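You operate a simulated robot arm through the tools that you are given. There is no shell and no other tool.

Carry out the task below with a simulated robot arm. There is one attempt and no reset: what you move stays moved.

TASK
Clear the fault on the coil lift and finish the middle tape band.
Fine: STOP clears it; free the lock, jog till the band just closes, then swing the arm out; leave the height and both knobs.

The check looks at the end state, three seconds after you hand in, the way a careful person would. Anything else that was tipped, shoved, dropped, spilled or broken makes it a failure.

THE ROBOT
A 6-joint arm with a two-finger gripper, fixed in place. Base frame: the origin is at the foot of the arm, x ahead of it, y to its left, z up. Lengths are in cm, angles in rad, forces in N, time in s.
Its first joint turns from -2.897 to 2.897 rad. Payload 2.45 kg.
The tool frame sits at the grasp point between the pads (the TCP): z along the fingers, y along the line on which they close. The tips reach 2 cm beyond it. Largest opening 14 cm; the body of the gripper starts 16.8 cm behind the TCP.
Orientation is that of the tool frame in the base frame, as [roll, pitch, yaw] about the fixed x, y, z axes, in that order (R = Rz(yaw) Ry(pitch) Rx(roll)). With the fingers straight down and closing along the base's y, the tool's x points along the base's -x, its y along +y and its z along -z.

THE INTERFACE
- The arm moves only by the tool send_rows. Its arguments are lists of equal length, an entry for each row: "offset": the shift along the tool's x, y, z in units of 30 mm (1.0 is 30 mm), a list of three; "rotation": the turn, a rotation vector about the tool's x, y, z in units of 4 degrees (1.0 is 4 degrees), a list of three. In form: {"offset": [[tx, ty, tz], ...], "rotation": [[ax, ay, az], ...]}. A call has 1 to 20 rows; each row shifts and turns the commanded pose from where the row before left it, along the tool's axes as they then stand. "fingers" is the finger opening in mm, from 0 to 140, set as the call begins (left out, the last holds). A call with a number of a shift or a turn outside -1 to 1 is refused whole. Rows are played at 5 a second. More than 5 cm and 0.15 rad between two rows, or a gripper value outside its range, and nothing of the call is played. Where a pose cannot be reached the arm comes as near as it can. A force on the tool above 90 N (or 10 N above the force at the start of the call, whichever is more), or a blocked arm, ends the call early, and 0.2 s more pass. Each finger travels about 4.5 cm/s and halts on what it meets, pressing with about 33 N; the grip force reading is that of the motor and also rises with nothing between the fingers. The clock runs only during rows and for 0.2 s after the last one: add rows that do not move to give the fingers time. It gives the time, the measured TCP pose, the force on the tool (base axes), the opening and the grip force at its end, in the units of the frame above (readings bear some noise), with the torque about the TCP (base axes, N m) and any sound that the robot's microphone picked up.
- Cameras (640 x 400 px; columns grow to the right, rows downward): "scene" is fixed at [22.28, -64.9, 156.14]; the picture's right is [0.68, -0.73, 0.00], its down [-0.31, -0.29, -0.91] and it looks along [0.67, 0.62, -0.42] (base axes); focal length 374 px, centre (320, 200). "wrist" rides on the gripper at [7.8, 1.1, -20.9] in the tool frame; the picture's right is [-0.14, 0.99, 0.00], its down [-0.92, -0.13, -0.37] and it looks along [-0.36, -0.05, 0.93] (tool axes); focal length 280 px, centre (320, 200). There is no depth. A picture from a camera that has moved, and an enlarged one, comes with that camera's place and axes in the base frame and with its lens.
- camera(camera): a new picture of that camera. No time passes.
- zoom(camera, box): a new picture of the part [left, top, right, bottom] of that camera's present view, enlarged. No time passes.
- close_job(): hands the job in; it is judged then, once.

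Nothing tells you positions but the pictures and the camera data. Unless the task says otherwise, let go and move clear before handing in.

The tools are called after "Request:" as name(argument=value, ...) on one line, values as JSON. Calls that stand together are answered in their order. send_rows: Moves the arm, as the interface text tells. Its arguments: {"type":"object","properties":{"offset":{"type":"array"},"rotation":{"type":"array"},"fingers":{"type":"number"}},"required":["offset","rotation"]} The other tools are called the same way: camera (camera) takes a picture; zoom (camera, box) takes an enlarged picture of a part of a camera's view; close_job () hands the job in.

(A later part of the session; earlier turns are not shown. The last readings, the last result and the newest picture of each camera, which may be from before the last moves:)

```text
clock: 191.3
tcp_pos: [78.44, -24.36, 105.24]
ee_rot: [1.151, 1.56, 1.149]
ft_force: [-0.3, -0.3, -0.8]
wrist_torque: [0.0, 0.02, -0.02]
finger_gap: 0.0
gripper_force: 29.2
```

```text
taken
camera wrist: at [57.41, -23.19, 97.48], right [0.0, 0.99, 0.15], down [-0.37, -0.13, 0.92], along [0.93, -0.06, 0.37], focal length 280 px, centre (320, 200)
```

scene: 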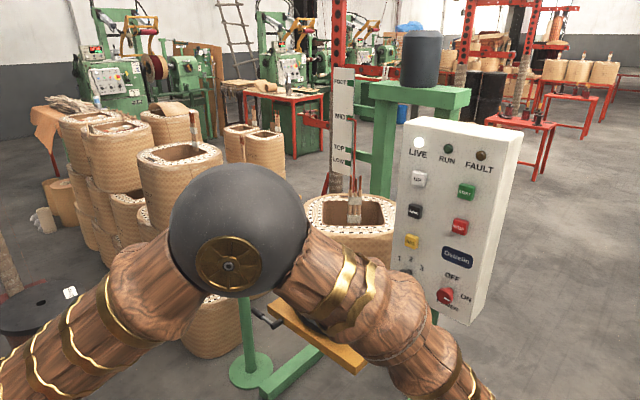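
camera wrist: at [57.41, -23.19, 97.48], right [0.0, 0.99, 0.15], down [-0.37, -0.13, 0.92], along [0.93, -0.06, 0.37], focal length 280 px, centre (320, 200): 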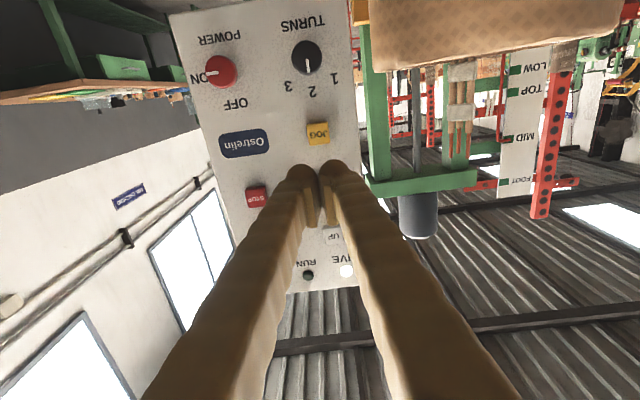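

Request:
send_rows(offset=[[0.3, 0, 0], [0, 0, 0.85], [0, 0, 0.85], [0, 0, 0.85], [0, 0, 0.85], [0, 0, 0.85], [0, 0, 0.85], [0, 0, 0.85], [0, 0, 0.5], [0, 0, 0.2], [0, 0, 0]], rotation=[[0, 0, 0], [0, 0, 0], [0, 0, 0], [0, 0, 0], [0, 0, 0], [0, 0, 0], [0, 0, 0], [0, 0, 0], [0, 0, 0], [0, 0, 0], [0, 0, 0]])

Request:
camera(camera="wrist")

```text
clock: 193.7
tcp_pos: [98.25, -24.37, 104.26]
ee_rot: [1.305, 1.561, 1.302]
ft_force: [0.4, 0.6, 0.7]
wrist_torque: [0.0, 0.01, 0.01]
finger_gap: 0.0
gripper_force: 29.5
```

```text
taken
camera wrist: at [77.41, -23.18, 96.62], right [0.0, 0.99, 0.15], down [-0.37, -0.13, 0.92], along [0.93, -0.06, 0.37], focal length 280 px, centre (320, 200)
```

wrist: 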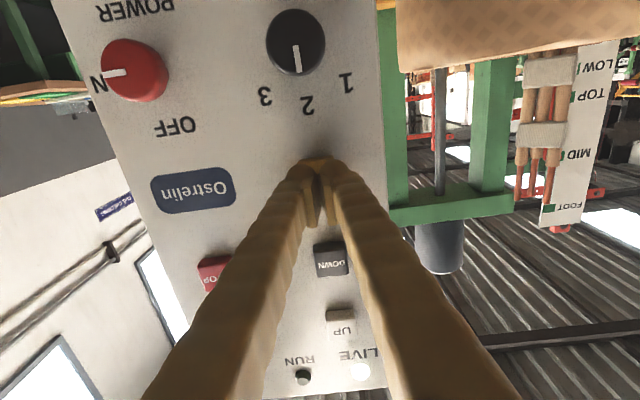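

I'll hold JOG for about 3.6 s (~65°) and release.

Request:
send_rows(offset=[[0, 0, 0.32], [0, 0, 0.3], [0, 0, 0], [0, 0, 0], [0, 0, 0], [0, 0, 0], [0, 0, 0], [0, 0, 0], [0, 0, 0], [0, 0, 0], [0, 0, 0], [0, 0, 0], [0, 0, 0], [0, 0, 0], [0, 0, 0], [0, 0, 0], [0, 0, 0], [0, 0, 0], [0, 0, -0.3], [0, 0, 0]], rotation=[[0, 0, 0], [0, 0, 0], [0, 0, 0], [0, 0, 0], [0, 0, 0], [0, 0, 0], [0, 0, 0], [0, 0, 0], [0, 0, 0], [0, 0, 0], [0, 0, 0], [0, 0, 0], [0, 0, 0], [0, 0, 0], [0, 0, 0], [0, 0, 0], [0, 0, 0], [0, 0, 0], [0, 0, 0], [0, 0, 0]])

Request:
zoom(camera="scene", box=[290, 180, 450, 340])

```text
clock: 197.9
tcp_pos: [99.12, -24.48, 104.55]
ee_rot: [1.294, 1.562, 1.291]
ft_force: [-0.6, -0.3, 0.2]
wrist_torque: [-0.02, -0.01, 0.03]
finger_gap: 0.0
gripper_force: 29.1
heard: click
```

```text
2.50 times, centred on (370, 260) of scene
camera zoom: at [22.28, -64.9, 156.14], right [0.68, -0.73, 0.0], down [-0.31, -0.29, -0.91], along [0.67, 0.62, -0.42], focal length 935 px, centre (195, 50)
```

zoom: 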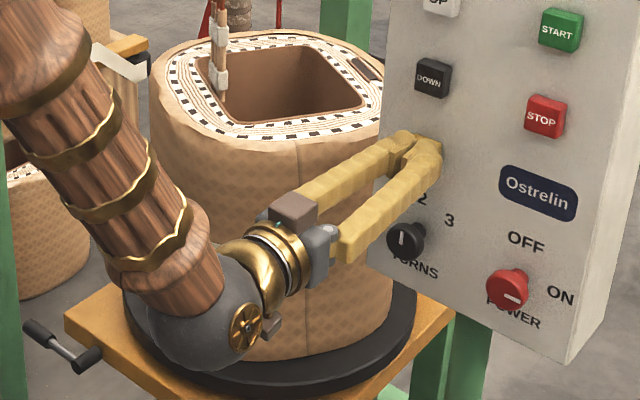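

Re-fitting the rotation centre gives a total of about 215°, at about 20°/s while held; closure is expected near 280°. I'll hold for roughly 40° more, then inspect under the panel.

Request:
send_rows(offset=[[0, 0, 0.32], [0, 0, 0], [0, 0, 0], [0, 0, 0], [0, 0, 0], [0, 0, 0], [0, 0, 0], [0, 0, 0], [0, 0, 0], [0, 0, -0.3], [0, 0, 0]], rotation=[[0, 0, 0], [0, 0, 0], [0, 0, 0], [0, 0, 0], [0, 0, 0], [0, 0, 0], [0, 0, 0], [0, 0, 0], [0, 0, 0], [0, 0, 0], [0, 0, 0]])

Request:
zoom(camera="scene", box=[290, 180, 450, 340])

```text
clock: 200.3
tcp_pos: [99.27, -24.32, 104.43]
ee_rot: [1.321, 1.562, 1.323]
ft_force: [0.2, -0.3, -0.8]
wrist_torque: [-0.03, -0.02, -0.01]
finger_gap: 0.0
gripper_force: 29.8
heard: click
```

```text
2.50 times, centred on (370, 260) of scene
camera zoom: at [22.28, -64.9, 156.14], right [0.68, -0.73, 0.0], down [-0.31, -0.29, -0.91], along [0.67, 0.62, -0.42], focal length 935 px, centre (195, 50)
```

zoom: 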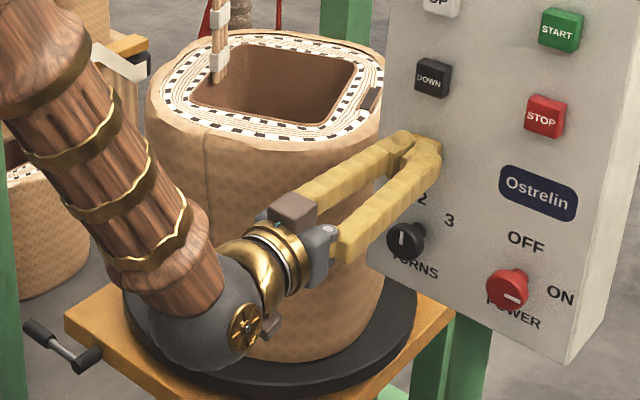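

The total is now about 255°, so roughly 28° should remain. I'll go back to the under-panel viewpoint.

Request:
send_rows(offset=[[0, 0, -0.9], [0, 0, -0.9], [0, 0, -0.9], [0, 0, -0.9], [0, 0, -0.9], [0, 0, -0.9], [0, 0, -0.9], [0, 0, -0.7], [0, -1, 0], [0, -1, 0], [0, -1, 0], [0, -1, 0], [0, -1, 0], [0, -1, 0], [0, -1, 0], [0, -1, 0], [0, 0, 0], [0, 0, 0], [0, 0, 0], [0, 0, 0]], rotation=[[0, 0, 0], [0, 0, 0], [0, 0, 0], [0, 0, 0], [0, 0, 0], [0, 0, 0], [0, 0, 0], [0, 0, 0], [0, 1, 0], [0, 1, 0], [0, 1, 0], [0, 1, 0], [0, 1, 0], [0, 1, 0], [0, 1, 0], [0, 1, 0], [0, 1, 0], [0, 1, 0], [0, 1, 0], [0, 0.1, 0]])

Request:
send_rows(offset=[[0.7, 0, 0.713], [0.7, 0, 0.713], [0.7, 0, 0.713], [0.7, 0, 0.713], [0.7, 0, 0.713], [0.7, 0, 0.713], [0.7, 0, 0.713], [0.7, 0, 0.713], [0.7, 0, 0.713], [0.7, 0, 0.713], [0, 0, 0], [0, 0, 0], [0, 0, 0], [0, 0, 0], [0, 0, 0], [0, 0, 0], [0, 0, 0], [0, 0, 0]], rotation=[[-0.7, 0, -0.713], [-0.7, 0, -0.713], [-0.7, 0, -0.713], [-0.7, 0, -0.713], [-0.7, 0, -0.713], [-0.7, 0, -0.713], [-0.7, 0, -0.713], [-0.7, 0, -0.713], [-0.7, 0, -0.713], [-0.7, 0, -0.713], [-0.7, 0, -0.713], [-0.7, 0, -0.713], [-0.7, 0, -0.713], [-0.7, 0, -0.713], [-0.7, 0, -0.713], [-0.7, 0, -0.713], [-0.7, 0, -0.713], [-0.7, 0, -0.713]])

Request:
send_rows(offset=[[-0.19, -0.9, 0.19], [-0.19, -0.9, 0.19], [-0.19, -0.9, 0.19], [-0.19, -0.9, 0.19], [-0.19, -0.9, 0.19], [-0.19, -0.9, 0.19], [0, 0, 0]], rotation=[[0, 0, 0], [0, 0, 0], [0, 0, 0], [0, 0, 0], [0, 0, 0], [0, 0, 0], [0, 0, 0]], fingers=140)

Request:
zoom(camera="wrist", box=[180, 180, 400, 380])

```text
clock: 204.5
tcp_pos: [78.29, -48.41, 104.25]
ee_rot: [3.129, 0.798, 3.13]
ft_force: [-0.5, -0.1, -0.3]
wrist_torque: [0.01, 0.01, -0.02]
finger_gap: 0.01
gripper_force: 29.4
```

```text
clock: 208.3
tcp_pos: [78.99, -48.08, 74.3]
ee_rot: [-3.115, 0.79, -1.87]
ft_force: [-0.1, 0.3, 0.5]
wrist_torque: [0.01, 0.0, 0.0]
finger_gap: 0.0
gripper_force: 28.9
```

```text
clock: 209.9
tcp_pos: [95.72, -48.64, 74.68]
ee_rot: [-3.117, 0.79, -1.871]
ft_force: [-0.1, -0.3, 0.1]
wrist_torque: [0.02, 0.01, 0.03]
finger_gap: 13.98
gripper_force: 0.0
```

```text
2.00 times, centred on (290, 280) of wrist
camera zoom: at [88.24, -67.55, 83.77], right [-0.91, 0.4, 0.08], down [0.23, 0.33, 0.92], along [0.34, 0.85, -0.39], focal length 561 px, centre (380, 40)
```

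zoom: 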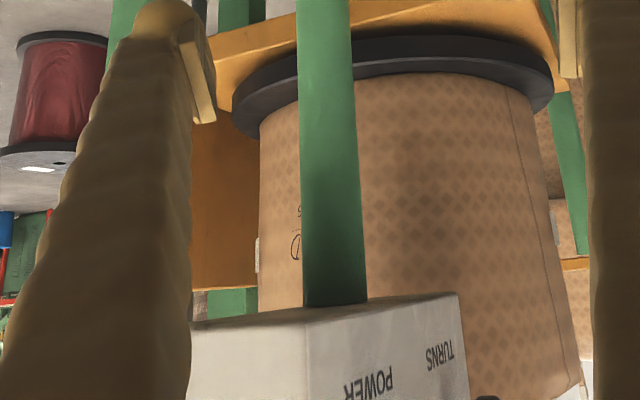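

Surprising: the −y side is now bare and the trailing end has travelled round with the coil, so the band isn't being extended at a fixed spot as I assumed. I need to see exactly where both ends are now, so I'll back away and look from the front and the scene camera.

Request:
zoom(camera="wrist", box=[240, 260, 300, 320])

Request:
send_rows(offset=[[0.19, 0.9, -0.19], [0.19, 0.9, -0.19], [0.19, 0.9, -0.19], [0.19, 0.9, -0.19], [0.19, 0.9, -0.19], [0.19, 0.9, -0.19], [-0.7, 0, -0.713], [-0.7, 0, -0.713], [-0.7, 0, -0.713], [-0.7, 0, -0.713], [-0.7, 0, -0.713], [-0.7, 0, -0.713], [-0.7, 0, -0.713], [-0.7, 0, -0.713], [-0.7, 0, -0.713], [-0.7, 0, -0.713], [-0.7, 0, -0.713], [-0.7, 0, -0.713], [-0.7, 0, -0.713]], rotation=[[0, 0, 0], [0, 0, 0], [0, 0, 0], [0, 0, 0], [0, 0, 0], [0, 0, 0], [0.7, 0, 0.713], [0.7, 0, 0.713], [0.7, 0, 0.713], [0.7, 0, 0.713], [0.7, 0, 0.713], [0.7, 0, 0.713], [0.7, 0, 0.713], [0.7, 0, 0.713], [0.7, 0, 0.713], [0.7, 0, 0.713], [0.7, 0, 0.713], [0.7, 0, 0.713], [0.7, 0, 0.713]], fingers=0)

Request:
send_rows(offset=[[0, 0.9, 0], [0, 0.9, 0], [0, 0.9, 0], [0, 0.9, 0], [0, 0.9, 0], [0, 0.9, 0], [0, 0.9, 0], [0, 0.9, 0], [0, 0.9, 0], [0, 0.9, 0], [0, 0.9, 0], [0, 0.9, 0], [0, 0.9, 0], [0, 0.9, 0], [0, 0.9, 0], [0, 0.9, 0], [0, 0.9, 0], [0, 0.9, 0]], rotation=[[0.7, 0, 0.713], [0.7, 0, 0.713], [0.7, 0, 0.713], [0.7, 0, 0.713], [0.7, 0, 0.713], [0, 0, 0], [0, 0, 0], [0, 0, 0], [0, 0, 0], [0, 0, 0], [0, 0, 0], [0, 0, 0], [0, 0, 0], [0, 0, 0], [0, 0, 0], [0, 0, 0], [0, 0, 0], [0, 0, 0]])

Request:
camera(camera="wrist")

Request:
camera(camera="scene")

```text
6.67 times, centred on (270, 290) of wrist
camera zoom: at [88.24, -67.55, 83.77], right [-0.91, 0.4, 0.08], down [0.23, 0.33, 0.92], along [0.34, 0.85, -0.39], focal length 1869 px, centre (653, -400)
```

zoom: 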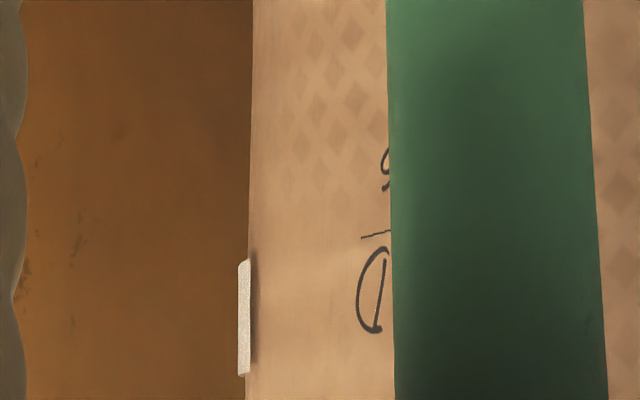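

```text
clock: 213.9
tcp_pos: [78.22, -48.49, 112.95]
ee_rot: [3.14, 0.799, -2.796]
ft_force: [-1.2, -0.1, -0.6]
wrist_torque: [0.02, -0.04, -0.01]
finger_gap: 0.0
gripper_force: 29.4
```

```text
clock: 217.7
tcp_pos: [75.34, -0.15, 113.53]
ee_rot: [3.131, 0.797, 3.131]
ft_force: [0.5, -0.1, -0.2]
wrist_torque: [0.03, 0.0, 0.01]
finger_gap: 0.0
gripper_force: 29.3
```

```text
taken
camera wrist: at [54.93, 0.94, 122.56], right [0.1, 0.99, 0.11], down [0.38, -0.14, 0.92], along [0.92, -0.05, -0.39], focal length 280 px, centre (320, 200)
```

wrist: 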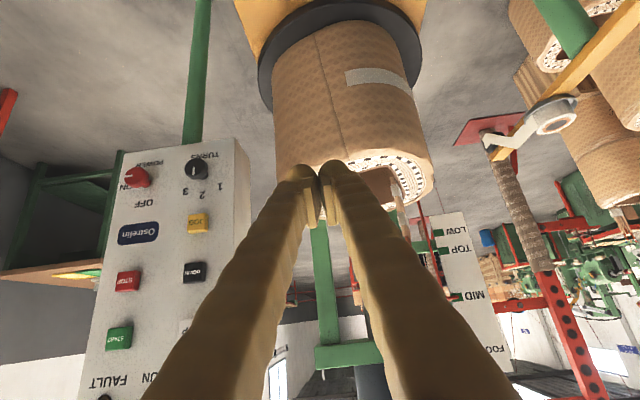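

```text
taken
```

scene: 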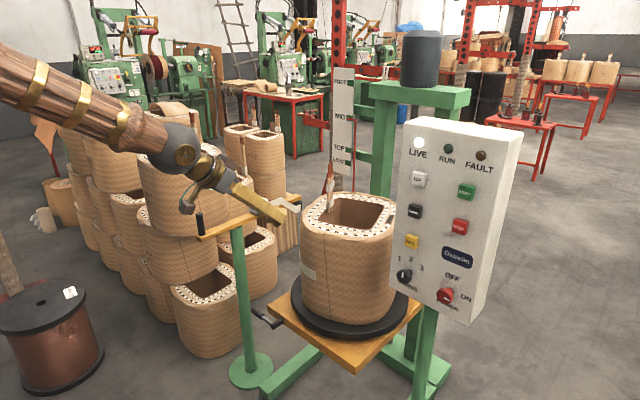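

The trailing end is now on the near face (body angle ≈ 75–78°), so the turntable has turned about 255° while the band itself hasn't visibly grown. Before pressing anything else I'll study the tape arm and the band ends closely.

Request:
zoom(camera="wrist", box=[460, 60, 620, 170])

Request:
zoom(camera="scene", box=[280, 180, 420, 340])

Request:
zoom(camera="scene", box=[240, 180, 320, 230])

Request:
zoom(camera="scene", box=[395, 125, 505, 215])

```text
3.64 times, centred on (540, 115) of wrist
camera zoom: at [54.93, 0.94, 122.56], right [0.1, 0.99, 0.11], down [0.38, -0.14, 0.92], along [0.92, -0.05, -0.39], focal length 1020 px, centre (-480, 509)
```

zoom: 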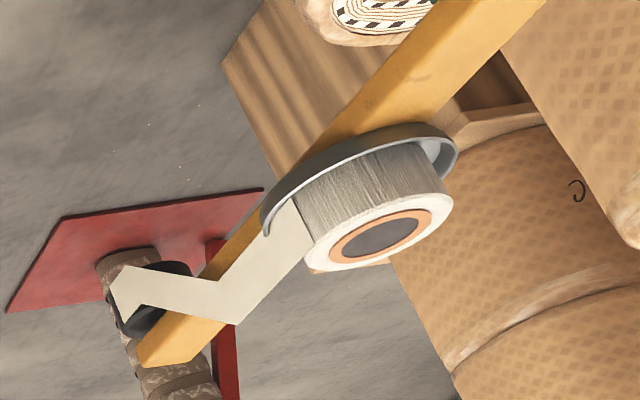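

```text
2.50 times, centred on (350, 260) of scene
camera zoom: at [22.28, -64.9, 156.14], right [0.68, -0.73, 0.0], down [-0.31, -0.29, -0.91], along [0.67, 0.62, -0.42], focal length 935 px, centre (245, 50)
```

zoom: 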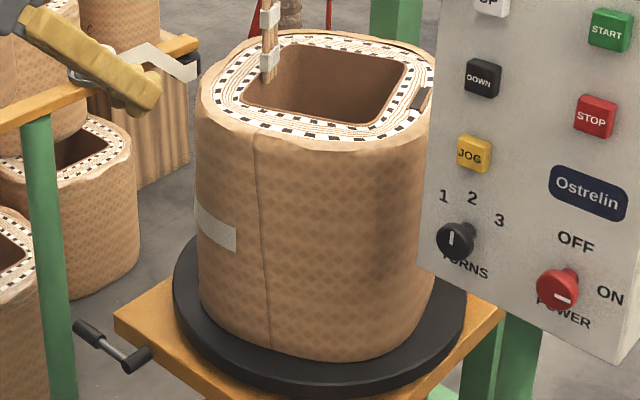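

```text
8.00 times, centred on (280, 205) of scene
camera zoom: at [22.28, -64.9, 156.14], right [0.68, -0.73, 0.0], down [-0.31, -0.29, -0.91], along [0.67, 0.62, -0.42], focal length 2991 px, centre (640, 160)
```

zoom: 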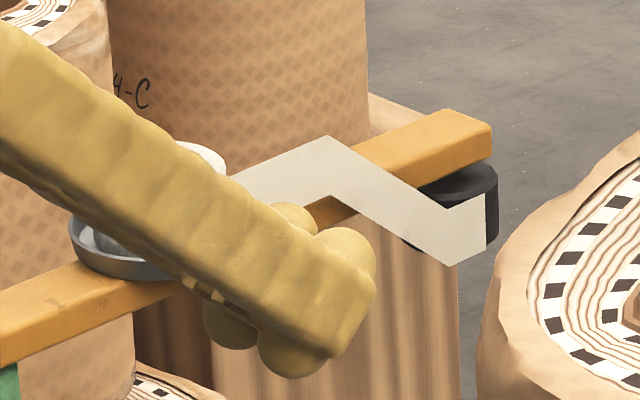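

```text
4.44 times, centred on (450, 170) of scene
camera zoom: at [22.28, -64.9, 156.14], right [0.68, -0.73, 0.0], down [-0.31, -0.29, -0.91], along [0.67, 0.62, -0.42], focal length 1662 px, centre (-258, 333)
```

zoom: 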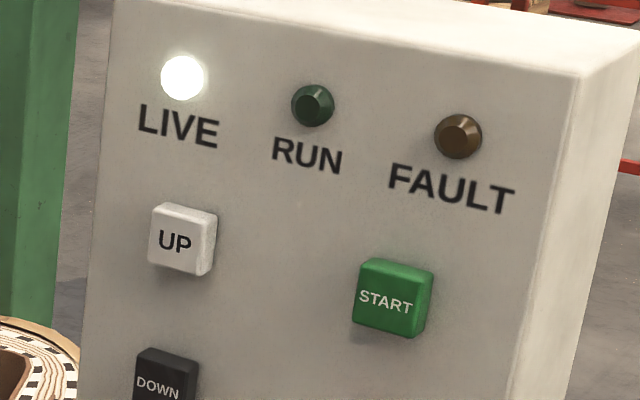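

The band turns out to be rigid: its trailing end started at φ≈75°, and nothing has been laid because the arm's roller, at about (131, 48), stands roughly 20 cm off the coil. So the arm may not be engaged, or something on it is locked. I'll inspect the arm's pivot, handle and post.

Request:
zoom(camera="scene", box=[185, 195, 265, 255])

Request:
zoom(camera="wrist", box=[500, 0, 640, 140])

Request:
send_rows(offset=[[0, 0.9, 0], [0, 0.9, 0], [0, 0.9, 0], [0, 0.9, 0], [0, 0.9, 0], [0, 0.9, 0], [0, 0.9, 0], [0, 0.9, 0], [0, 0.9, 0], [0, 0.9, 0], [0, 0.9, 0]], rotation=[[0, 0, 0], [0, 1, 0], [0, 1, 0], [0, 1, 0], [0, 1, 0], [0, 1, 0], [0, 0, 0], [0, 0, 0], [0, 0, 0], [0, 0, 0], [0, 0, 0]])

Request:
camera(camera="wrist")

```text
6.67 times, centred on (225, 225) of scene
camera zoom: at [22.28, -64.9, 156.14], right [0.68, -0.73, 0.0], down [-0.31, -0.29, -0.91], along [0.67, 0.62, -0.42], focal length 2493 px, centre (953, 33)
```

zoom: 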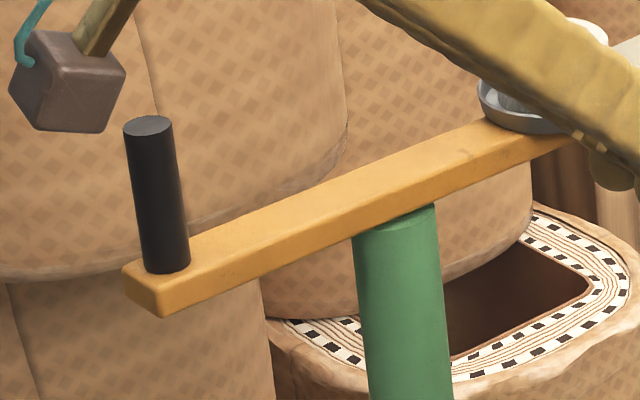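

```text
2.86 times, centred on (570, 70) of wrist
camera zoom: at [54.93, 0.94, 122.56], right [0.1, 0.99, 0.11], down [0.38, -0.14, 0.92], along [0.92, -0.05, -0.39], focal length 801 px, centre (-394, 571)
```

zoom: 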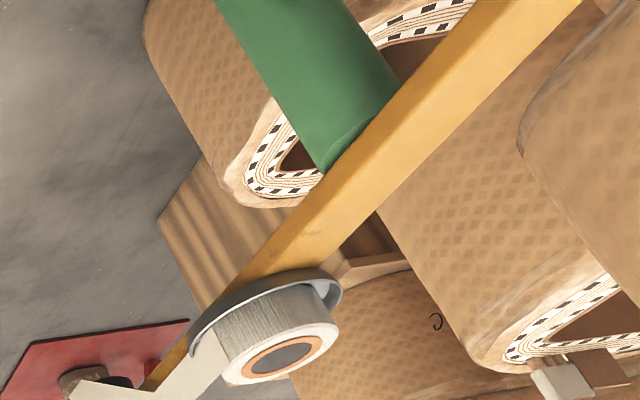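

```text
clock: 220.1
tcp_pos: [75.38, 29.5, 113.78]
ee_rot: [3.133, 0.448, 3.137]
ft_force: [0.3, 0.1, -0.7]
wrist_torque: [0.03, 0.02, 0.02]
finger_gap: 0.02
gripper_force: 29.1
```

```text
taken
camera wrist: at [59.15, 30.6, 129.37], right [0.13, 0.99, 0.07], down [0.67, -0.13, 0.73], along [0.73, -0.05, -0.68], focal length 280 px, centre (320, 200)
```

wrist: 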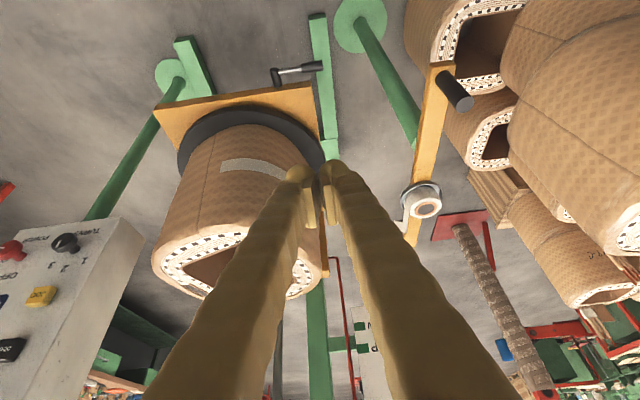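

The arm is a simple pivoting bar with a black handle near (82, 51, z 84–93). Before working near it I need to know how close the tall coil stack behind it is, so I'll yaw to look that way.

Request:
send_rows(offset=[[0, 0, 0], [0, 0, 0], [0, 0, 0], [0, 0, 0], [0, 0, 0], [0, 0, 0], [0, 0, 0], [0, 0, 0], [0, 0, 0], [0, 0, 0]], rotation=[[-0.434, 0, -0.901], [-0.434, 0, -0.901], [-0.434, 0, -0.901], [-0.434, 0, -0.901], [-0.434, 0, -0.901], [-0.434, 0, -0.901], [-0.434, 0, -0.901], [-0.434, 0, -0.901], [-0.434, 0, -0.901], [-0.434, 0, -0.901]])

Request:
camera(camera="wrist")

Request:
camera(camera="scene")

```text
clock: 222.3
tcp_pos: [75.44, 29.55, 113.82]
ee_rot: [3.134, 0.456, -2.447]
ft_force: [-0.1, -0.1, -0.3]
wrist_torque: [-0.01, -0.01, 0.02]
finger_gap: 0.0
gripper_force: 29.7
```

```text
taken
camera wrist: at [62.34, 19.91, 129.2], right [-0.54, 0.84, 0.07], down [0.6, 0.33, 0.73], along [0.59, 0.44, -0.67], focal length 280 px, centre (320, 200)
```

wrist: 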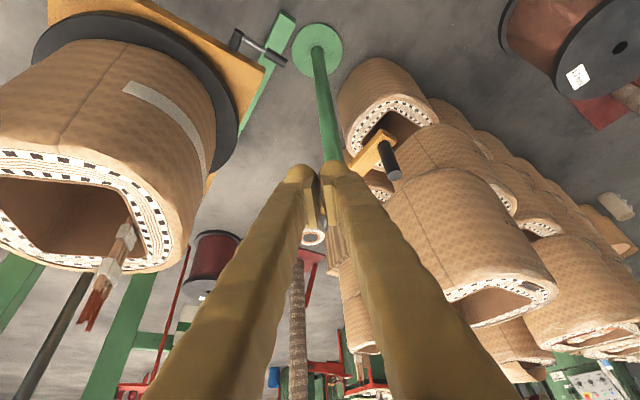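

```text
taken
```

scene: 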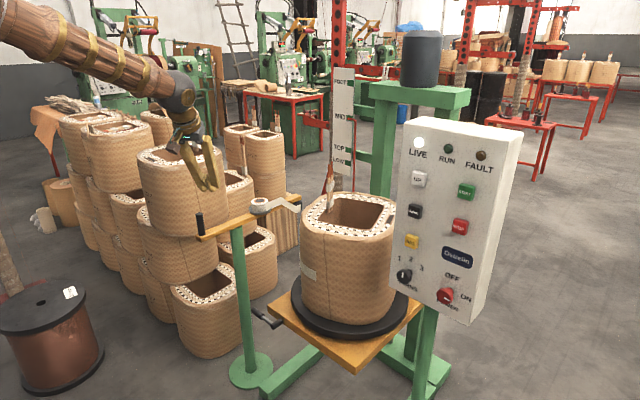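

The tall stack's near face is at about y≈64 with its top near z≈107, so there's room to push the handle only from its −y side. My next step is a gentle test of whether the arm is at its stop or can swing toward the coil. I'll turn the tool straight down with its narrow side along y.

Request:
send_rows(offset=[[0, 0, 0], [0, 0, 0], [0, 0, 0], [0, 0, 0], [0, 0, 0], [0, 0, 0], [0, 0, 0], [0, 0, 0], [0, 0, 0], [0, 0, 0], [0, 0, 0], [0, 0, 0], [0, 0, 0], [0, 0, 0], [0, 0, 0], [0, 0, 0], [0, 0, 0], [0, 0, 0], [0, 0, 0], [0, 0, 0]], rotation=[[-0.44, 0, -0.898], [-0.44, 0, -0.898], [-0.44, 0, -0.898], [-0.44, 0, -0.898], [-0.44, 0, -0.898], [-0.44, 0, -0.898], [-0.44, 0, -0.898], [-0.44, 0, -0.898], [-0.44, 0, -0.898], [-0.44, 0, -0.898], [-0.44, 0, -0.898], [-0.44, 0, -0.898], [-0.18, 0, -0.36], [0, 1, 0], [0, 1, 0], [0, 1, 0], [0, 1, 0], [0, 1, 0], [0, 1, 0], [0, 0.53, 0]])

Request:
camera(camera="wrist")

```text
clock: 226.5
tcp_pos: [75.37, 29.64, 113.85]
ee_rot: [3.136, 0.003, -1.579]
ft_force: [0.3, 0.5, -0.1]
wrist_torque: [0.03, -0.03, -0.03]
finger_gap: 0.01
gripper_force: 28.9
```

```text
taken
camera wrist: at [74.3, 21.69, 134.71], right [-0.99, 0.15, 0.01], down [0.14, 0.92, 0.37], along [0.05, 0.37, -0.93], focal length 280 px, centre (320, 200)
```

wrist: 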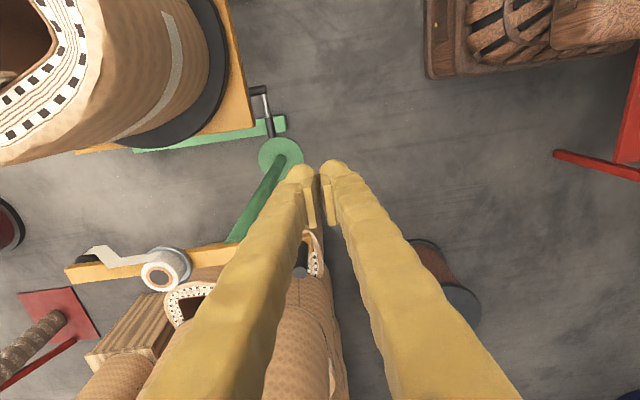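

The top-down view shows the arm lying along x with tape running over the coil-facing side of its roller. I'll move beside the handle on its −y side and descend.

Request:
send_rows(offset=[[-0.88, -0.37, 0], [-0.88, -0.37, 0], [-0.88, -0.37, 0], [-0.88, -0.37, 0], [-0.88, -0.37, 0], [-0.88, -0.37, 0], [0, 0, 0.8], [0, 0, 0.8], [0, 0, 0.8], [0, 0, 0.8], [0, 0, 0.8]], rotation=[[0, 0, 0], [0, 0, 0], [0, 0, 0], [0, 0, 0], [0, 0, 0], [0, 0, 0], [0, 0, 0], [0, 0, 0], [0, 0, 0], [0, 0, 0], [0, 0, 0]])

Request:
camera(camera="wrist")

Request:
zoom(camera="scene", box=[140, 130, 320, 260])

```text
clock: 228.9
tcp_pos: [82.22, 45.31, 101.88]
ee_rot: [3.136, 0.005, -1.58]
ft_force: [-0.9, 0.4, 0.3]
wrist_torque: [0.0, 0.01, 0.0]
finger_gap: 0.0
gripper_force: 29.5
```

```text
taken
camera wrist: at [81.07, 37.46, 122.83], right [-0.99, 0.15, 0.01], down [0.14, 0.92, 0.37], along [0.05, 0.37, -0.93], focal length 280 px, centre (320, 200)
```

wrist: 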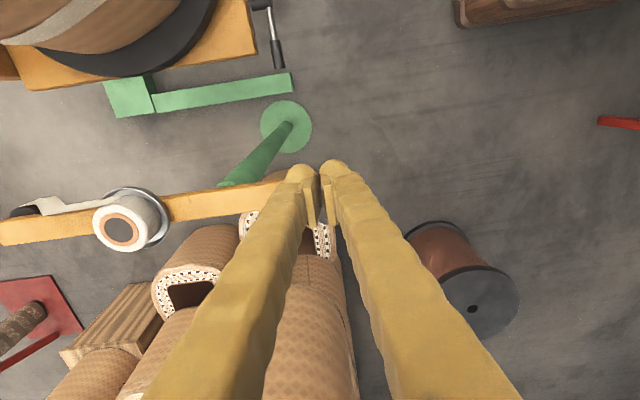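

```text
3.08 times, centred on (230, 195) of scene
camera zoom: at [22.28, -64.9, 156.14], right [0.68, -0.73, 0.0], down [-0.31, -0.29, -0.91], along [0.67, 0.62, -0.42], focal length 1150 px, centre (597, 215)
```

zoom: 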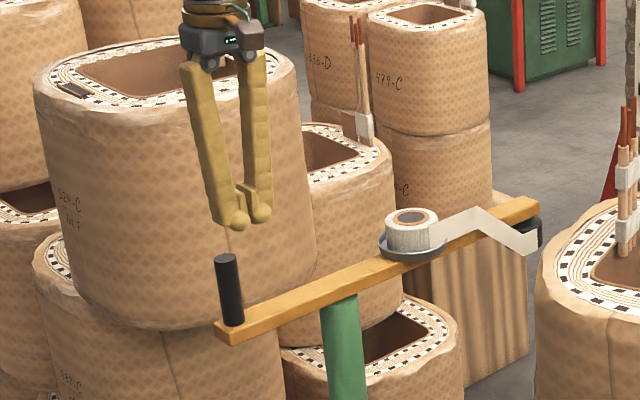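

I'm clear on the −y side of the handle. I'll descend so the tips sit beside it, just above the bar.

Request:
send_rows(offset=[[0, 0, 0.9], [0, 0, 0.9], [0, 0, 0.9], [0, 0, 0.9], [0, 0, 0.4]], rotation=[[0, 0, 0], [0, 0, 0], [0, 0, 0], [0, 0, 0], [0, 0, 0]])

Request:
zoom(camera="scene", box=[160, 150, 320, 260])

Request:
zoom(camera="wrist", box=[200, 120, 440, 300])

```text
clock: 230.1
tcp_pos: [82.06, 45.38, 89.87]
ee_rot: [3.137, 0.004, -1.582]
ft_force: [-0.6, 0.0, 0.1]
wrist_torque: [0.01, 0.01, -0.02]
finger_gap: 0.01
gripper_force: 29.1
```

```text
3.64 times, centred on (240, 205) of scene
camera zoom: at [22.28, -64.9, 156.14], right [0.68, -0.73, 0.0], down [-0.31, -0.29, -0.91], along [0.67, 0.62, -0.42], focal length 1360 px, centre (611, 182)
```

zoom: 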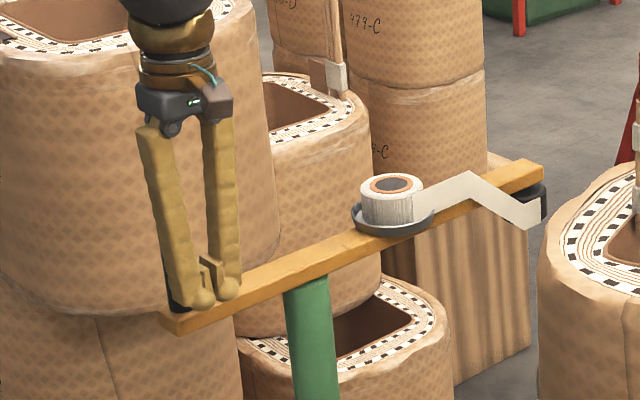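

```text
2.22 times, centred on (320, 210) of wrist
camera zoom: at [80.96, 37.51, 110.75], right [-0.99, 0.15, 0.01], down [0.14, 0.92, 0.37], along [0.05, 0.37, -0.93], focal length 623 px, centre (320, 178)
```

zoom: 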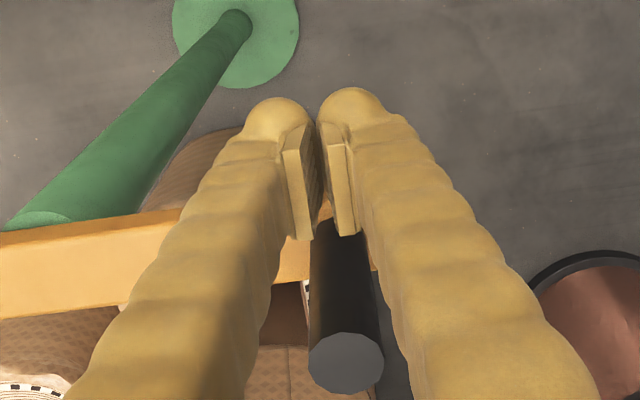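

The handle is directly ahead, on the +y side. I'll push gently toward +y, which would swing the roller toward the coil, and watch the force.

Request:
send_rows(offset=[[-0.2, 0.1, 0], [-0.2, 0.1, 0], [-0.2, 0, 0], [-0.15, 0, 0], [-0.1, 0, 0], [-0.1, 0, 0]], rotation=[[0, 0, 0], [0, 0, 0], [0, 0, 0], [0, 0, 0], [0, 0, 0], [0, 0, 0]])

Request:
zoom(camera="wrist", box=[0, 80, 440, 360])

```text
clock: 231.5
tcp_pos: [81.55, 48.3, 89.83]
ee_rot: [3.137, 0.004, -1.578]
ft_force: [2.6, -2.5, -0.7]
wrist_torque: [-0.02, -0.01, -0.09]
finger_gap: 0.0
gripper_force: 29.4
```

```text
1.43 times, centred on (220, 220) of wrist
camera zoom: at [80.42, 40.43, 110.72], right [-0.99, 0.15, 0.01], down [0.14, 0.92, 0.37], along [0.05, 0.37, -0.93], focal length 401 px, centre (463, 171)
```

zoom: 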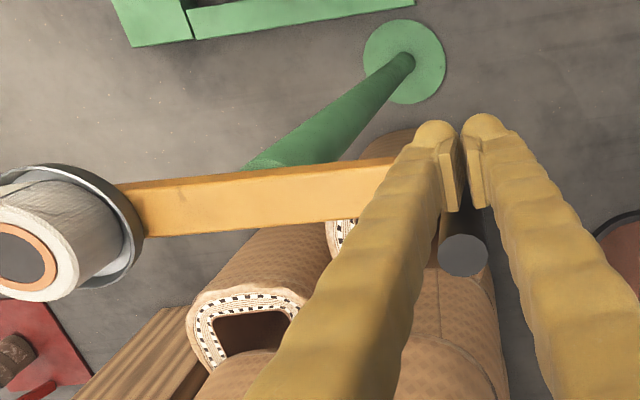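

There's light contact at 2.5 N. I'll push about 1.5 cm further to see whether the arm moves.

Request:
send_rows(offset=[[-0.1, 0, 0], [-0.1, 0, 0], [-0.1, 0, 0], [-0.1, 0, 0], [-0.1, 0, 0]], rotation=[[0, 0, 0], [0, 0, 0], [0, 0, 0], [0, 0, 0], [0, 0, 0]])

Request:
zoom(camera="wrist", box=[0, 80, 440, 360])

Request:
zoom(camera="scene", box=[160, 150, 320, 260])

```text
clock: 232.7
tcp_pos: [81.44, 49.85, 89.81]
ee_rot: [3.136, 0.005, -1.579]
ft_force: [-1.1, -3.0, -1.9]
wrist_torque: [-0.06, 0.01, -0.05]
finger_gap: 0.01
gripper_force: 29.7
```

```text
1.43 times, centred on (220, 220) of wrist
camera zoom: at [80.47, 41.89, 110.75], right [-0.99, 0.15, 0.01], down [0.14, 0.92, 0.37], along [0.05, 0.37, -0.93], focal length 401 px, centre (463, 171)
```

zoom: 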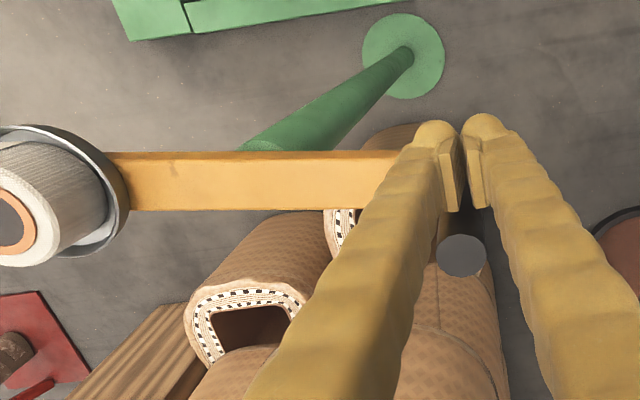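

```text
3.64 times, centred on (240, 205) of scene
camera zoom: at [22.28, -64.9, 156.14], right [0.68, -0.73, 0.0], down [-0.31, -0.29, -0.91], along [0.67, 0.62, -0.42], focal length 1360 px, centre (611, 182)
```

zoom: 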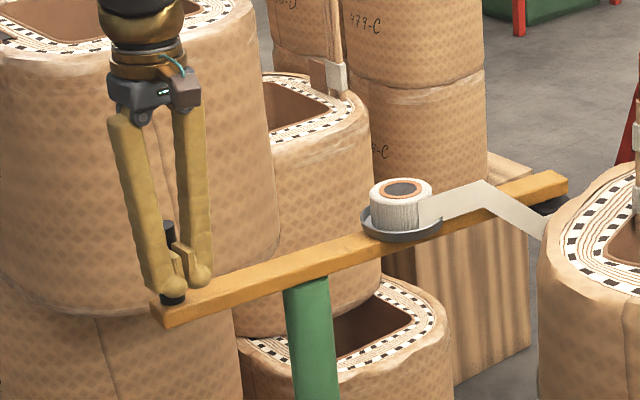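

The arm swings freely toward the coil at only 3 N, so it was standing off rather than engaged, which explains why no tape was laid. Plan: bring the band's trailing end back round to just before the arm's contact point (~90° more jog), swing the arm in, jog until closed, then swing it out. I'll back off the handle now.

Request:
send_rows(offset=[[0.5, 0, 0], [0.5, 0, -0.3], [0, 0, -0.9], [0, 0, -0.9], [0, 0, -0.9], [0, 0, -0.9], [0, 0, -0.9], [0, 0, -0.9], [0, 0, -0.9], [0.9, 0, -0.5]], rotation=[[0, 0, 0], [0, 0, 0], [0, 0, 0], [0, 0, 0], [0, 0, 0], [0, 0, 0], [0, 0, 0], [0, 0, 0], [0, 0, 0], [0, 0, 0]])

Request:
send_rows(offset=[[0.9, 0, 0], [0.9, 0, 0], [0.9, 0, 0], [0.6, 0, 0], [0, 0, 0], [0, 0, 0], [0, 0, 0], [0, 0, 0], [0, 0, 0], [0, 0, 0], [0, 0, 0], [0, 0, 0], [0, 0, 0], [0, 0, 0], [0, 0, 0], [0, 0, 0], [0, 0, 0], [0, 0, 0], [0, 0, 0], [0, 0, 0]], rotation=[[0, 0, 1], [0, 0, 1], [0, 0, 1], [0, 0, 1], [0, 0, 1], [0, 0, 1], [0, 0, 1], [0, 0, 1], [0, 0, 1], [0, 0, 1], [0, 0, 1], [0, 0, 1], [0, 0, 1], [0, 0, 1], [0, 0, 1], [0, 0, 1], [0, 0, 1], [0, 0, 1], [0, 0, 1], [0, 0, 1]])

Request:
camera(camera="wrist")

Request:
zoom(camera="scene", box=[160, 150, 420, 340])

```text
clock: 234.9
tcp_pos: [81.55, 44.1, 110.99]
ee_rot: [3.133, 0.005, -1.58]
ft_force: [-0.1, 0.5, -1.1]
wrist_torque: [-0.01, 0.04, -0.01]
finger_gap: 0.0
gripper_force: 29.5
```

```text
clock: 239.1
tcp_pos: [80.58, 34.23, 111.1]
ee_rot: [3.136, -0.005, -2.977]
ft_force: [0.1, -0.1, 0.4]
wrist_torque: [-0.03, 0.0, -0.04]
finger_gap: 0.0
gripper_force: 29.9
```

```text
taken
camera wrist: at [72.74, 33.92, 132.05], right [-0.03, 1.0, 0.0], down [0.93, 0.02, 0.36], along [0.36, 0.01, -0.93], focal length 280 px, centre (320, 200)
```

wrist: 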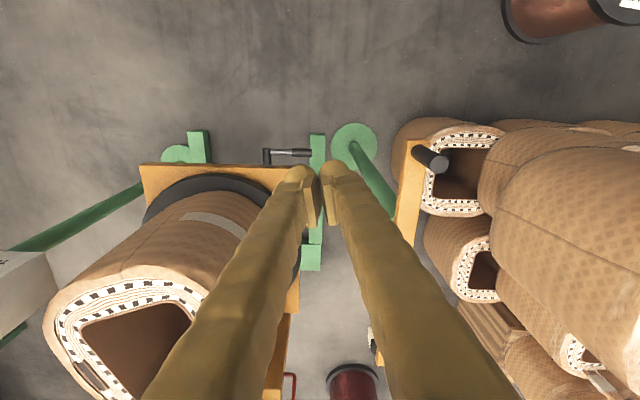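

```text
2.11 times, centred on (290, 245) of scene
camera zoom: at [22.28, -64.9, 156.14], right [0.68, -0.73, 0.0], down [-0.31, -0.29, -0.91], along [0.67, 0.62, -0.42], focal length 787 px, centre (383, 105)
```

zoom: 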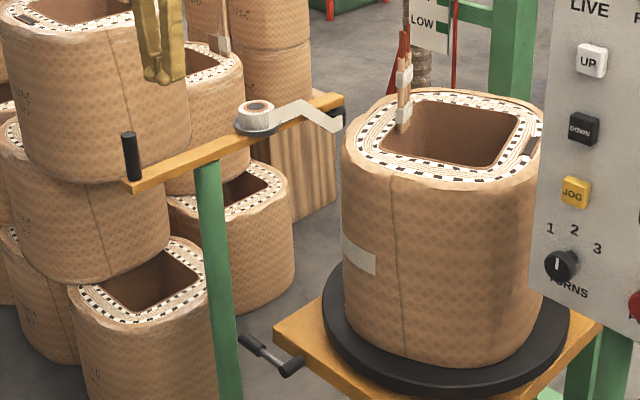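

Request:
zoom(camera="scene", box=[240, 180, 320, 230])

Request:
zoom(camera="scene", box=[185, 195, 265, 255])

```text
8.00 times, centred on (280, 205) of scene
camera zoom: at [22.28, -64.9, 156.14], right [0.68, -0.73, 0.0], down [-0.31, -0.29, -0.91], along [0.67, 0.62, -0.42], focal length 2991 px, centre (640, 160)
```

zoom: 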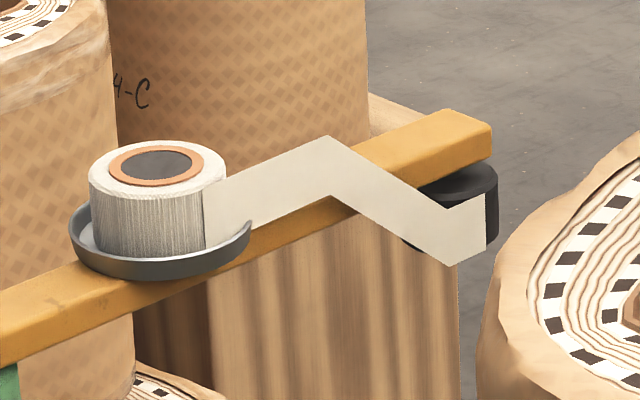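

```text
6.67 times, centred on (225, 225) of scene
camera zoom: at [22.28, -64.9, 156.14], right [0.68, -0.73, 0.0], down [-0.31, -0.29, -0.91], along [0.67, 0.62, -0.42], focal length 2493 px, centre (953, 33)
```

zoom: 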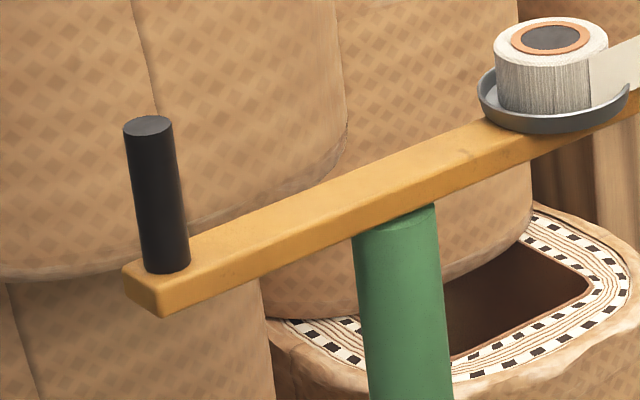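

The arm sprang back exactly to its old position, so it has a detent there; the other detent should be with the roller on the coil. First I'll jog the coil round with the arm still parked so the trailing end sits just before the roller's contact point. Heading to JOG.

Request:
send_rows(offset=[[0, 0, 0], [0, 0, 0], [0, 0, 0], [0, -0.9, 0], [0, -0.9, 0], [0, -0.9, 0], [0, -0.9, 0], [0, -0.9, 0], [0, -0.9, 0], [0, -0.9, 0], [0, -0.9, 0], [0, -0.9, 0], [0, -0.9, 0], [0, -0.9, 0], [0, -0.9, 0], [0, -0.9, 0], [0, -0.9, 0], [0, -0.9, 0], [0, -0.9, 0], [0, -0.9, 0]], rotation=[[0, 0, 0.8], [0, 0, 0.8], [0, 0, 0.77], [0, -1, 0], [0, -1, 0], [0, -1, 0], [0, -1, 0], [0, -1, 0], [0, -1, 0], [0, -1, 0], [0, -1, 0], [0, -1, 0], [0, -1, 0], [0, -1, 0], [0, 0, 0], [0, 0, 0], [0, 0, 0], [0, 0, 0], [0, 0, 0], [0, 0, 0]])

Request:
send_rows(offset=[[0, -0.9, 0], [0, -0.9, 0], [0, -0.9, 0], [0, -0.9, 0], [0, -0.75, 0], [0, 0, 0], [0, 0, 0], [0, 0, 0], [0, 0, 0], [0, 0, 0], [0, 0, 0], [0, 0, 0], [0, 0, 0], [0, 0, 0], [0, 0, 0], [0, 0, 0], [0, 0, 0]], rotation=[[0, 0, 0], [0, 0, 0], [0, 0, 0], [0, 0, 0], [0, 0, 0], [0, -1, 0], [0, -1, 0], [0, -1, 0], [0, -1, 0], [0, -1, 0], [0, -1, 0], [0, -1, 0], [0, -1, 0], [0, -1, 0], [0, -1, 0], [0, -1, 0], [0, -0.5, 0]])

Request:
camera(camera="wrist")

```text
clock: 243.3
tcp_pos: [80.71, -11.76, 111.01]
ee_rot: [3.135, 0.764, 3.136]
ft_force: [0.8, 0.3, -0.2]
wrist_torque: [0.0, -0.02, 0.02]
finger_gap: 0.01
gripper_force: 29.3
```

```text
clock: 246.9
tcp_pos: [80.69, -24.79, 110.84]
ee_rot: [2.477, 1.564, 2.477]
ft_force: [-0.2, -0.1, 0.2]
wrist_torque: [0.02, 0.01, 0.02]
finger_gap: 0.0
gripper_force: 29.3
```

```text
taken
camera wrist: at [59.59, -23.59, 103.18], right [0.0, 0.99, 0.14], down [-0.36, -0.13, 0.92], along [0.93, -0.05, 0.36], focal length 280 px, centre (320, 200)
```

wrist: 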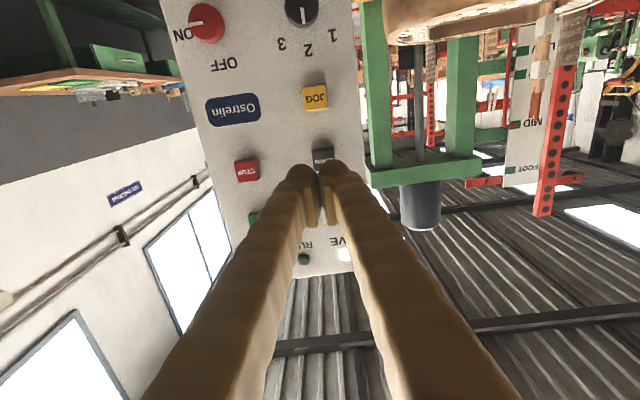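

Request:
send_rows(offset=[[0.73, 0.04, 0], [0.73, 0.04, 0], [0.73, 0.04, 0], [0, 0, 0.9], [0, 0, 0.9], [0, 0, 0.9], [0, 0, 0.9], [0, 0, 0.9], [0, 0, 0.9], [0, 0, 0.4], [0, 0, 0.1], [0, 0, 0]], rotation=[[0, 0, 0], [0, 0, 0], [0, 0, 0], [0, 0, 0], [0, 0, 0], [0, 0, 0], [0, 0, 0], [0, 0, 0], [0, 0, 0], [0, 0, 0], [0, 0, 0], [0, 0, 0]])

Request:
camera(camera="wrist")

```text
clock: 249.5
tcp_pos: [98.02, -24.37, 103.95]
ee_rot: [2.488, 1.565, 2.486]
ft_force: [0.2, 0.0, 0.7]
wrist_torque: [-0.01, 0.0, 0.0]
finger_gap: 0.0
gripper_force: 29.9
```

```text
taken
camera wrist: at [77.1, -23.28, 96.39], right [0.0, 0.99, 0.14], down [-0.36, -0.13, 0.92], along [0.93, -0.05, 0.36], focal length 280 px, centre (320, 200)
```

wrist: 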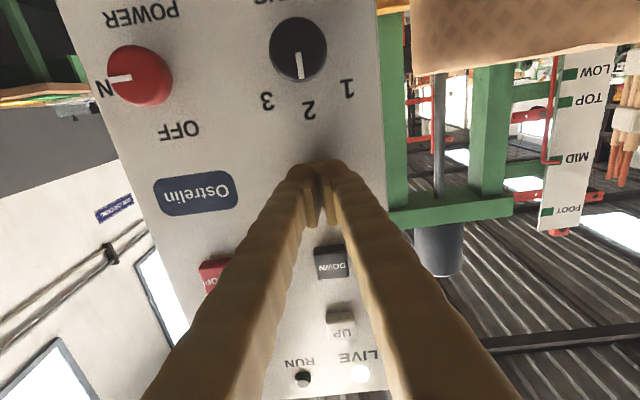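

I'll press and hold, taking a picture mid-press to watch the lamps.

Request:
send_rows(offset=[[0, 0, 0.4], [0, 0, 0.3], [0, 0, 0], [0, 0, 0], [0, 0, 0], [0, 0, 0], [0, 0, 0], [0, 0, 0], [0, 0, 0], [0, 0, 0], [0, 0, 0], [0, 0, 0]], rotation=[[0, 0, 0], [0, 0, 0], [0, 0, 0], [0, 0, 0], [0, 0, 0], [0, 0, 0], [0, 0, 0], [0, 0, 0], [0, 0, 0], [0, 0, 0], [0, 0, 0], [0, 0, 0]])

Request:
zoom(camera="scene", box=[240, 120, 520, 340])

```text
clock: 252.1
tcp_pos: [100.35, -24.5, 104.18]
ee_rot: [2.451, 1.564, 2.451]
ft_force: [-45.3, -6.4, -0.1]
wrist_torque: [0.02, -0.13, -0.13]
finger_gap: 0.59
gripper_force: 29.3
heard: click
```

```text
1.82 times, centred on (380, 230) of scene
camera zoom: at [22.28, -64.9, 156.14], right [0.68, -0.73, 0.0], down [-0.31, -0.29, -0.91], along [0.67, 0.62, -0.42], focal length 680 px, centre (211, 146)
```

zoom: 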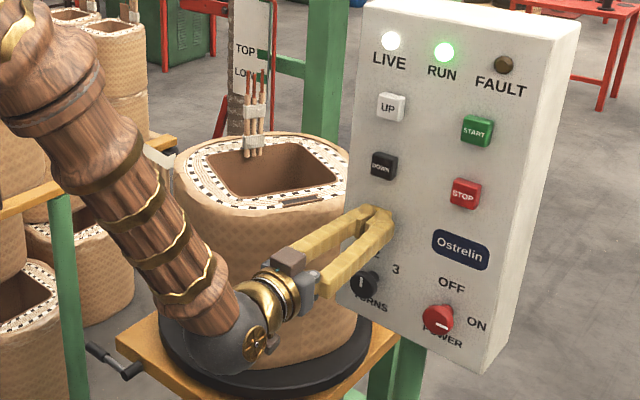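

RUN lights while JOG is held, and the total is about 289°. I'll hold another ~50° and release.

Request:
send_rows(offset=[[0, 0, -0.04], [0, 0, 0], [0, 0, 0], [0, 0, 0], [0, 0, 0], [0, 0, 0], [0, 0, 0], [0, 0, 0], [0, 0, 0], [0, 0, 0], [0, 0, 0], [0, 0, -0.3], [0, 0, 0]], rotation=[[0, 0, 0], [0, 0, 0], [0, 0, 0], [0, 0, 0], [0, 0, 0], [0, 0, 0], [0, 0, 0], [0, 0, 0], [0, 0, 0], [0, 0, 0], [0, 0, 0], [0, 0, 0], [0, 0, 0]])

Request:
zoom(camera="scene", box=[240, 120, 520, 340])

```text
clock: 254.9
tcp_pos: [99.25, -24.41, 104.2]
ee_rot: [2.488, 1.563, 2.489]
ft_force: [-0.4, 0.4, -0.5]
wrist_torque: [0.0, 0.0, -0.02]
finger_gap: 0.59
gripper_force: 29.5
```

```text
1.82 times, centred on (380, 230) of scene
camera zoom: at [22.28, -64.9, 156.14], right [0.68, -0.73, 0.0], down [-0.31, -0.29, -0.91], along [0.67, 0.62, -0.42], focal length 680 px, centre (211, 146)
```

zoom: 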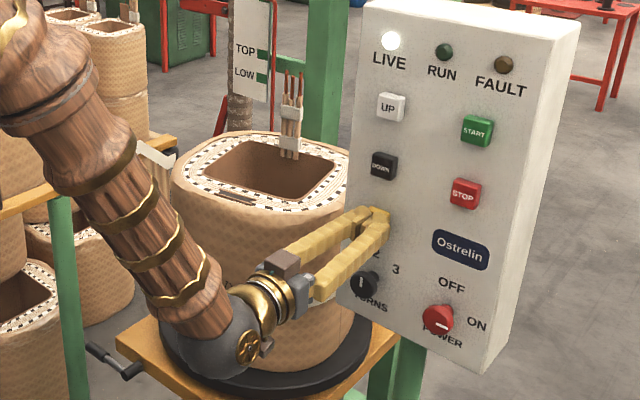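

The total is about 349°, and the trailing end should now be at φ≈85°, close to the contact point. Now to the arm handle: retract, tilt, cross over, then point straight down.

Request:
send_rows(offset=[[0, 0, -0.9], [0, 0, -0.9], [0, 0, -0.9], [0, 0, -0.9], [0, 0, -0.9], [0, 0, -0.9], [0, 0, -0.9], [-0.8, 0, 0], [-0.8, 0, 0], [-0.8, 0, 0]], rotation=[[0, 0, 0], [0, 0, 0], [0, 0, 0], [0, 0, 0], [0, 0, 0], [0, 0, 0], [0, 0, 0], [0, 0, 0], [0, 0, 0], [0, 0, 0]])

Request:
send_rows(offset=[[0, 0, 0], [0, 0, 0], [0, 0, 0], [0, 0, 0], [0, 0, 0], [0, 0, 0], [0, 0, 0], [0, 0.9, 0], [0, 0.9, 0], [0, 0.9, 0], [0, 0.9, 0], [0, 0.9, 0], [0, 0.9, 0], [0, 0.9, 0], [0, 0.9, 0], [0, 0.9, 0], [0, 0.9, 0], [0, 0.9, 0], [0, 0.9, 0], [0, 0.9, 0]], rotation=[[0, 1, 0], [0, 1, 0], [0, 1, 0], [0, 1, 0], [0, 1, 0], [0, 1, 0], [0, 1, 0], [0, 1, 0], [0, 1, 0], [0, 1, 0], [0, 1, 0], [0, 1, 0], [0, 1, 0], [0, 1, 0], [0, 1, 0], [0, 1, 0], [0, 1, 0], [0, 1, 0], [0, 1, 0], [0, 1, 0]])

Request:
send_rows(offset=[[0, 0.9, 0], [0, 0.9, 0], [0, 0.9, 0], [0, 0.9, 0], [0, 0.9, 0], [0, 0.9, 0], [0, 0.9, 0], [0, 0, 0], [0, 0, 0], [0, 0, 0], [0, 0, 0], [0, 0, 0], [0, 0, 0], [0, 0, 0], [0, 0, 0], [0, 0, 0], [0, 0, 0], [0, 0, 0], [0, 0, 0], [0, 0, 0]], rotation=[[0, 1, 0], [0, 1, 0], [0, 0.4, 0], [0, 0, 0], [0, 0, 0], [0, 0, 0], [0, 0, 0], [0, 0, -1], [0, 0, -1], [0, 0, -1], [0, 0, -1], [0, 0, -1], [0, 0, -1], [0, 0, -1], [0, 0, -1], [0, 0, -1], [0, 0, -1], [0, 0, -1], [0, 0, -1], [0, 0, -1]])

Request:
camera(camera="wrist")

```text
clock: 257.1
tcp_pos: [80.51, -24.49, 111.46]
ee_rot: [2.447, 1.565, 2.446]
ft_force: [-0.3, -0.4, -0.1]
wrist_torque: [0.02, -0.01, -0.01]
finger_gap: 0.0
gripper_force: 29.1
```

```text
clock: 261.3
tcp_pos: [80.44, 10.62, 111.57]
ee_rot: [3.136, 0.169, 3.139]
ft_force: [0.2, 0.0, 0.2]
wrist_torque: [0.0, -0.03, 0.02]
finger_gap: 0.0
gripper_force: 29.3
```

```text
clock: 265.5
tcp_pos: [80.57, 29.61, 111.62]
ee_rot: [3.14, 0.004, -2.233]
ft_force: [0.0, -0.4, -0.1]
wrist_torque: [-0.01, 0.0, 0.02]
finger_gap: 0.0
gripper_force: 29.1
```

```text
taken
camera wrist: at [74.7, 24.0, 132.6], right [-0.7, 0.72, 0.0], down [0.67, 0.65, 0.37], along [0.27, 0.26, -0.93], focal length 280 px, centre (320, 200)
```

wrist: 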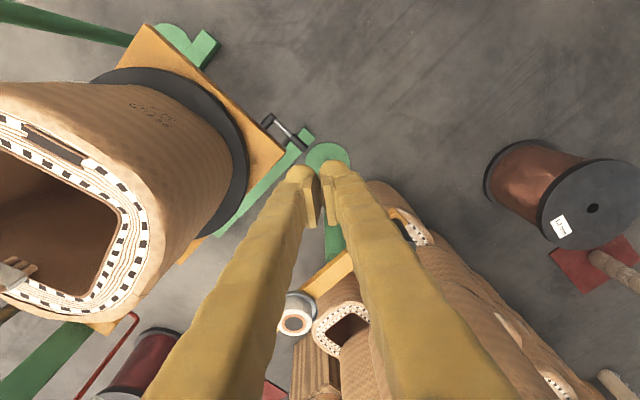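

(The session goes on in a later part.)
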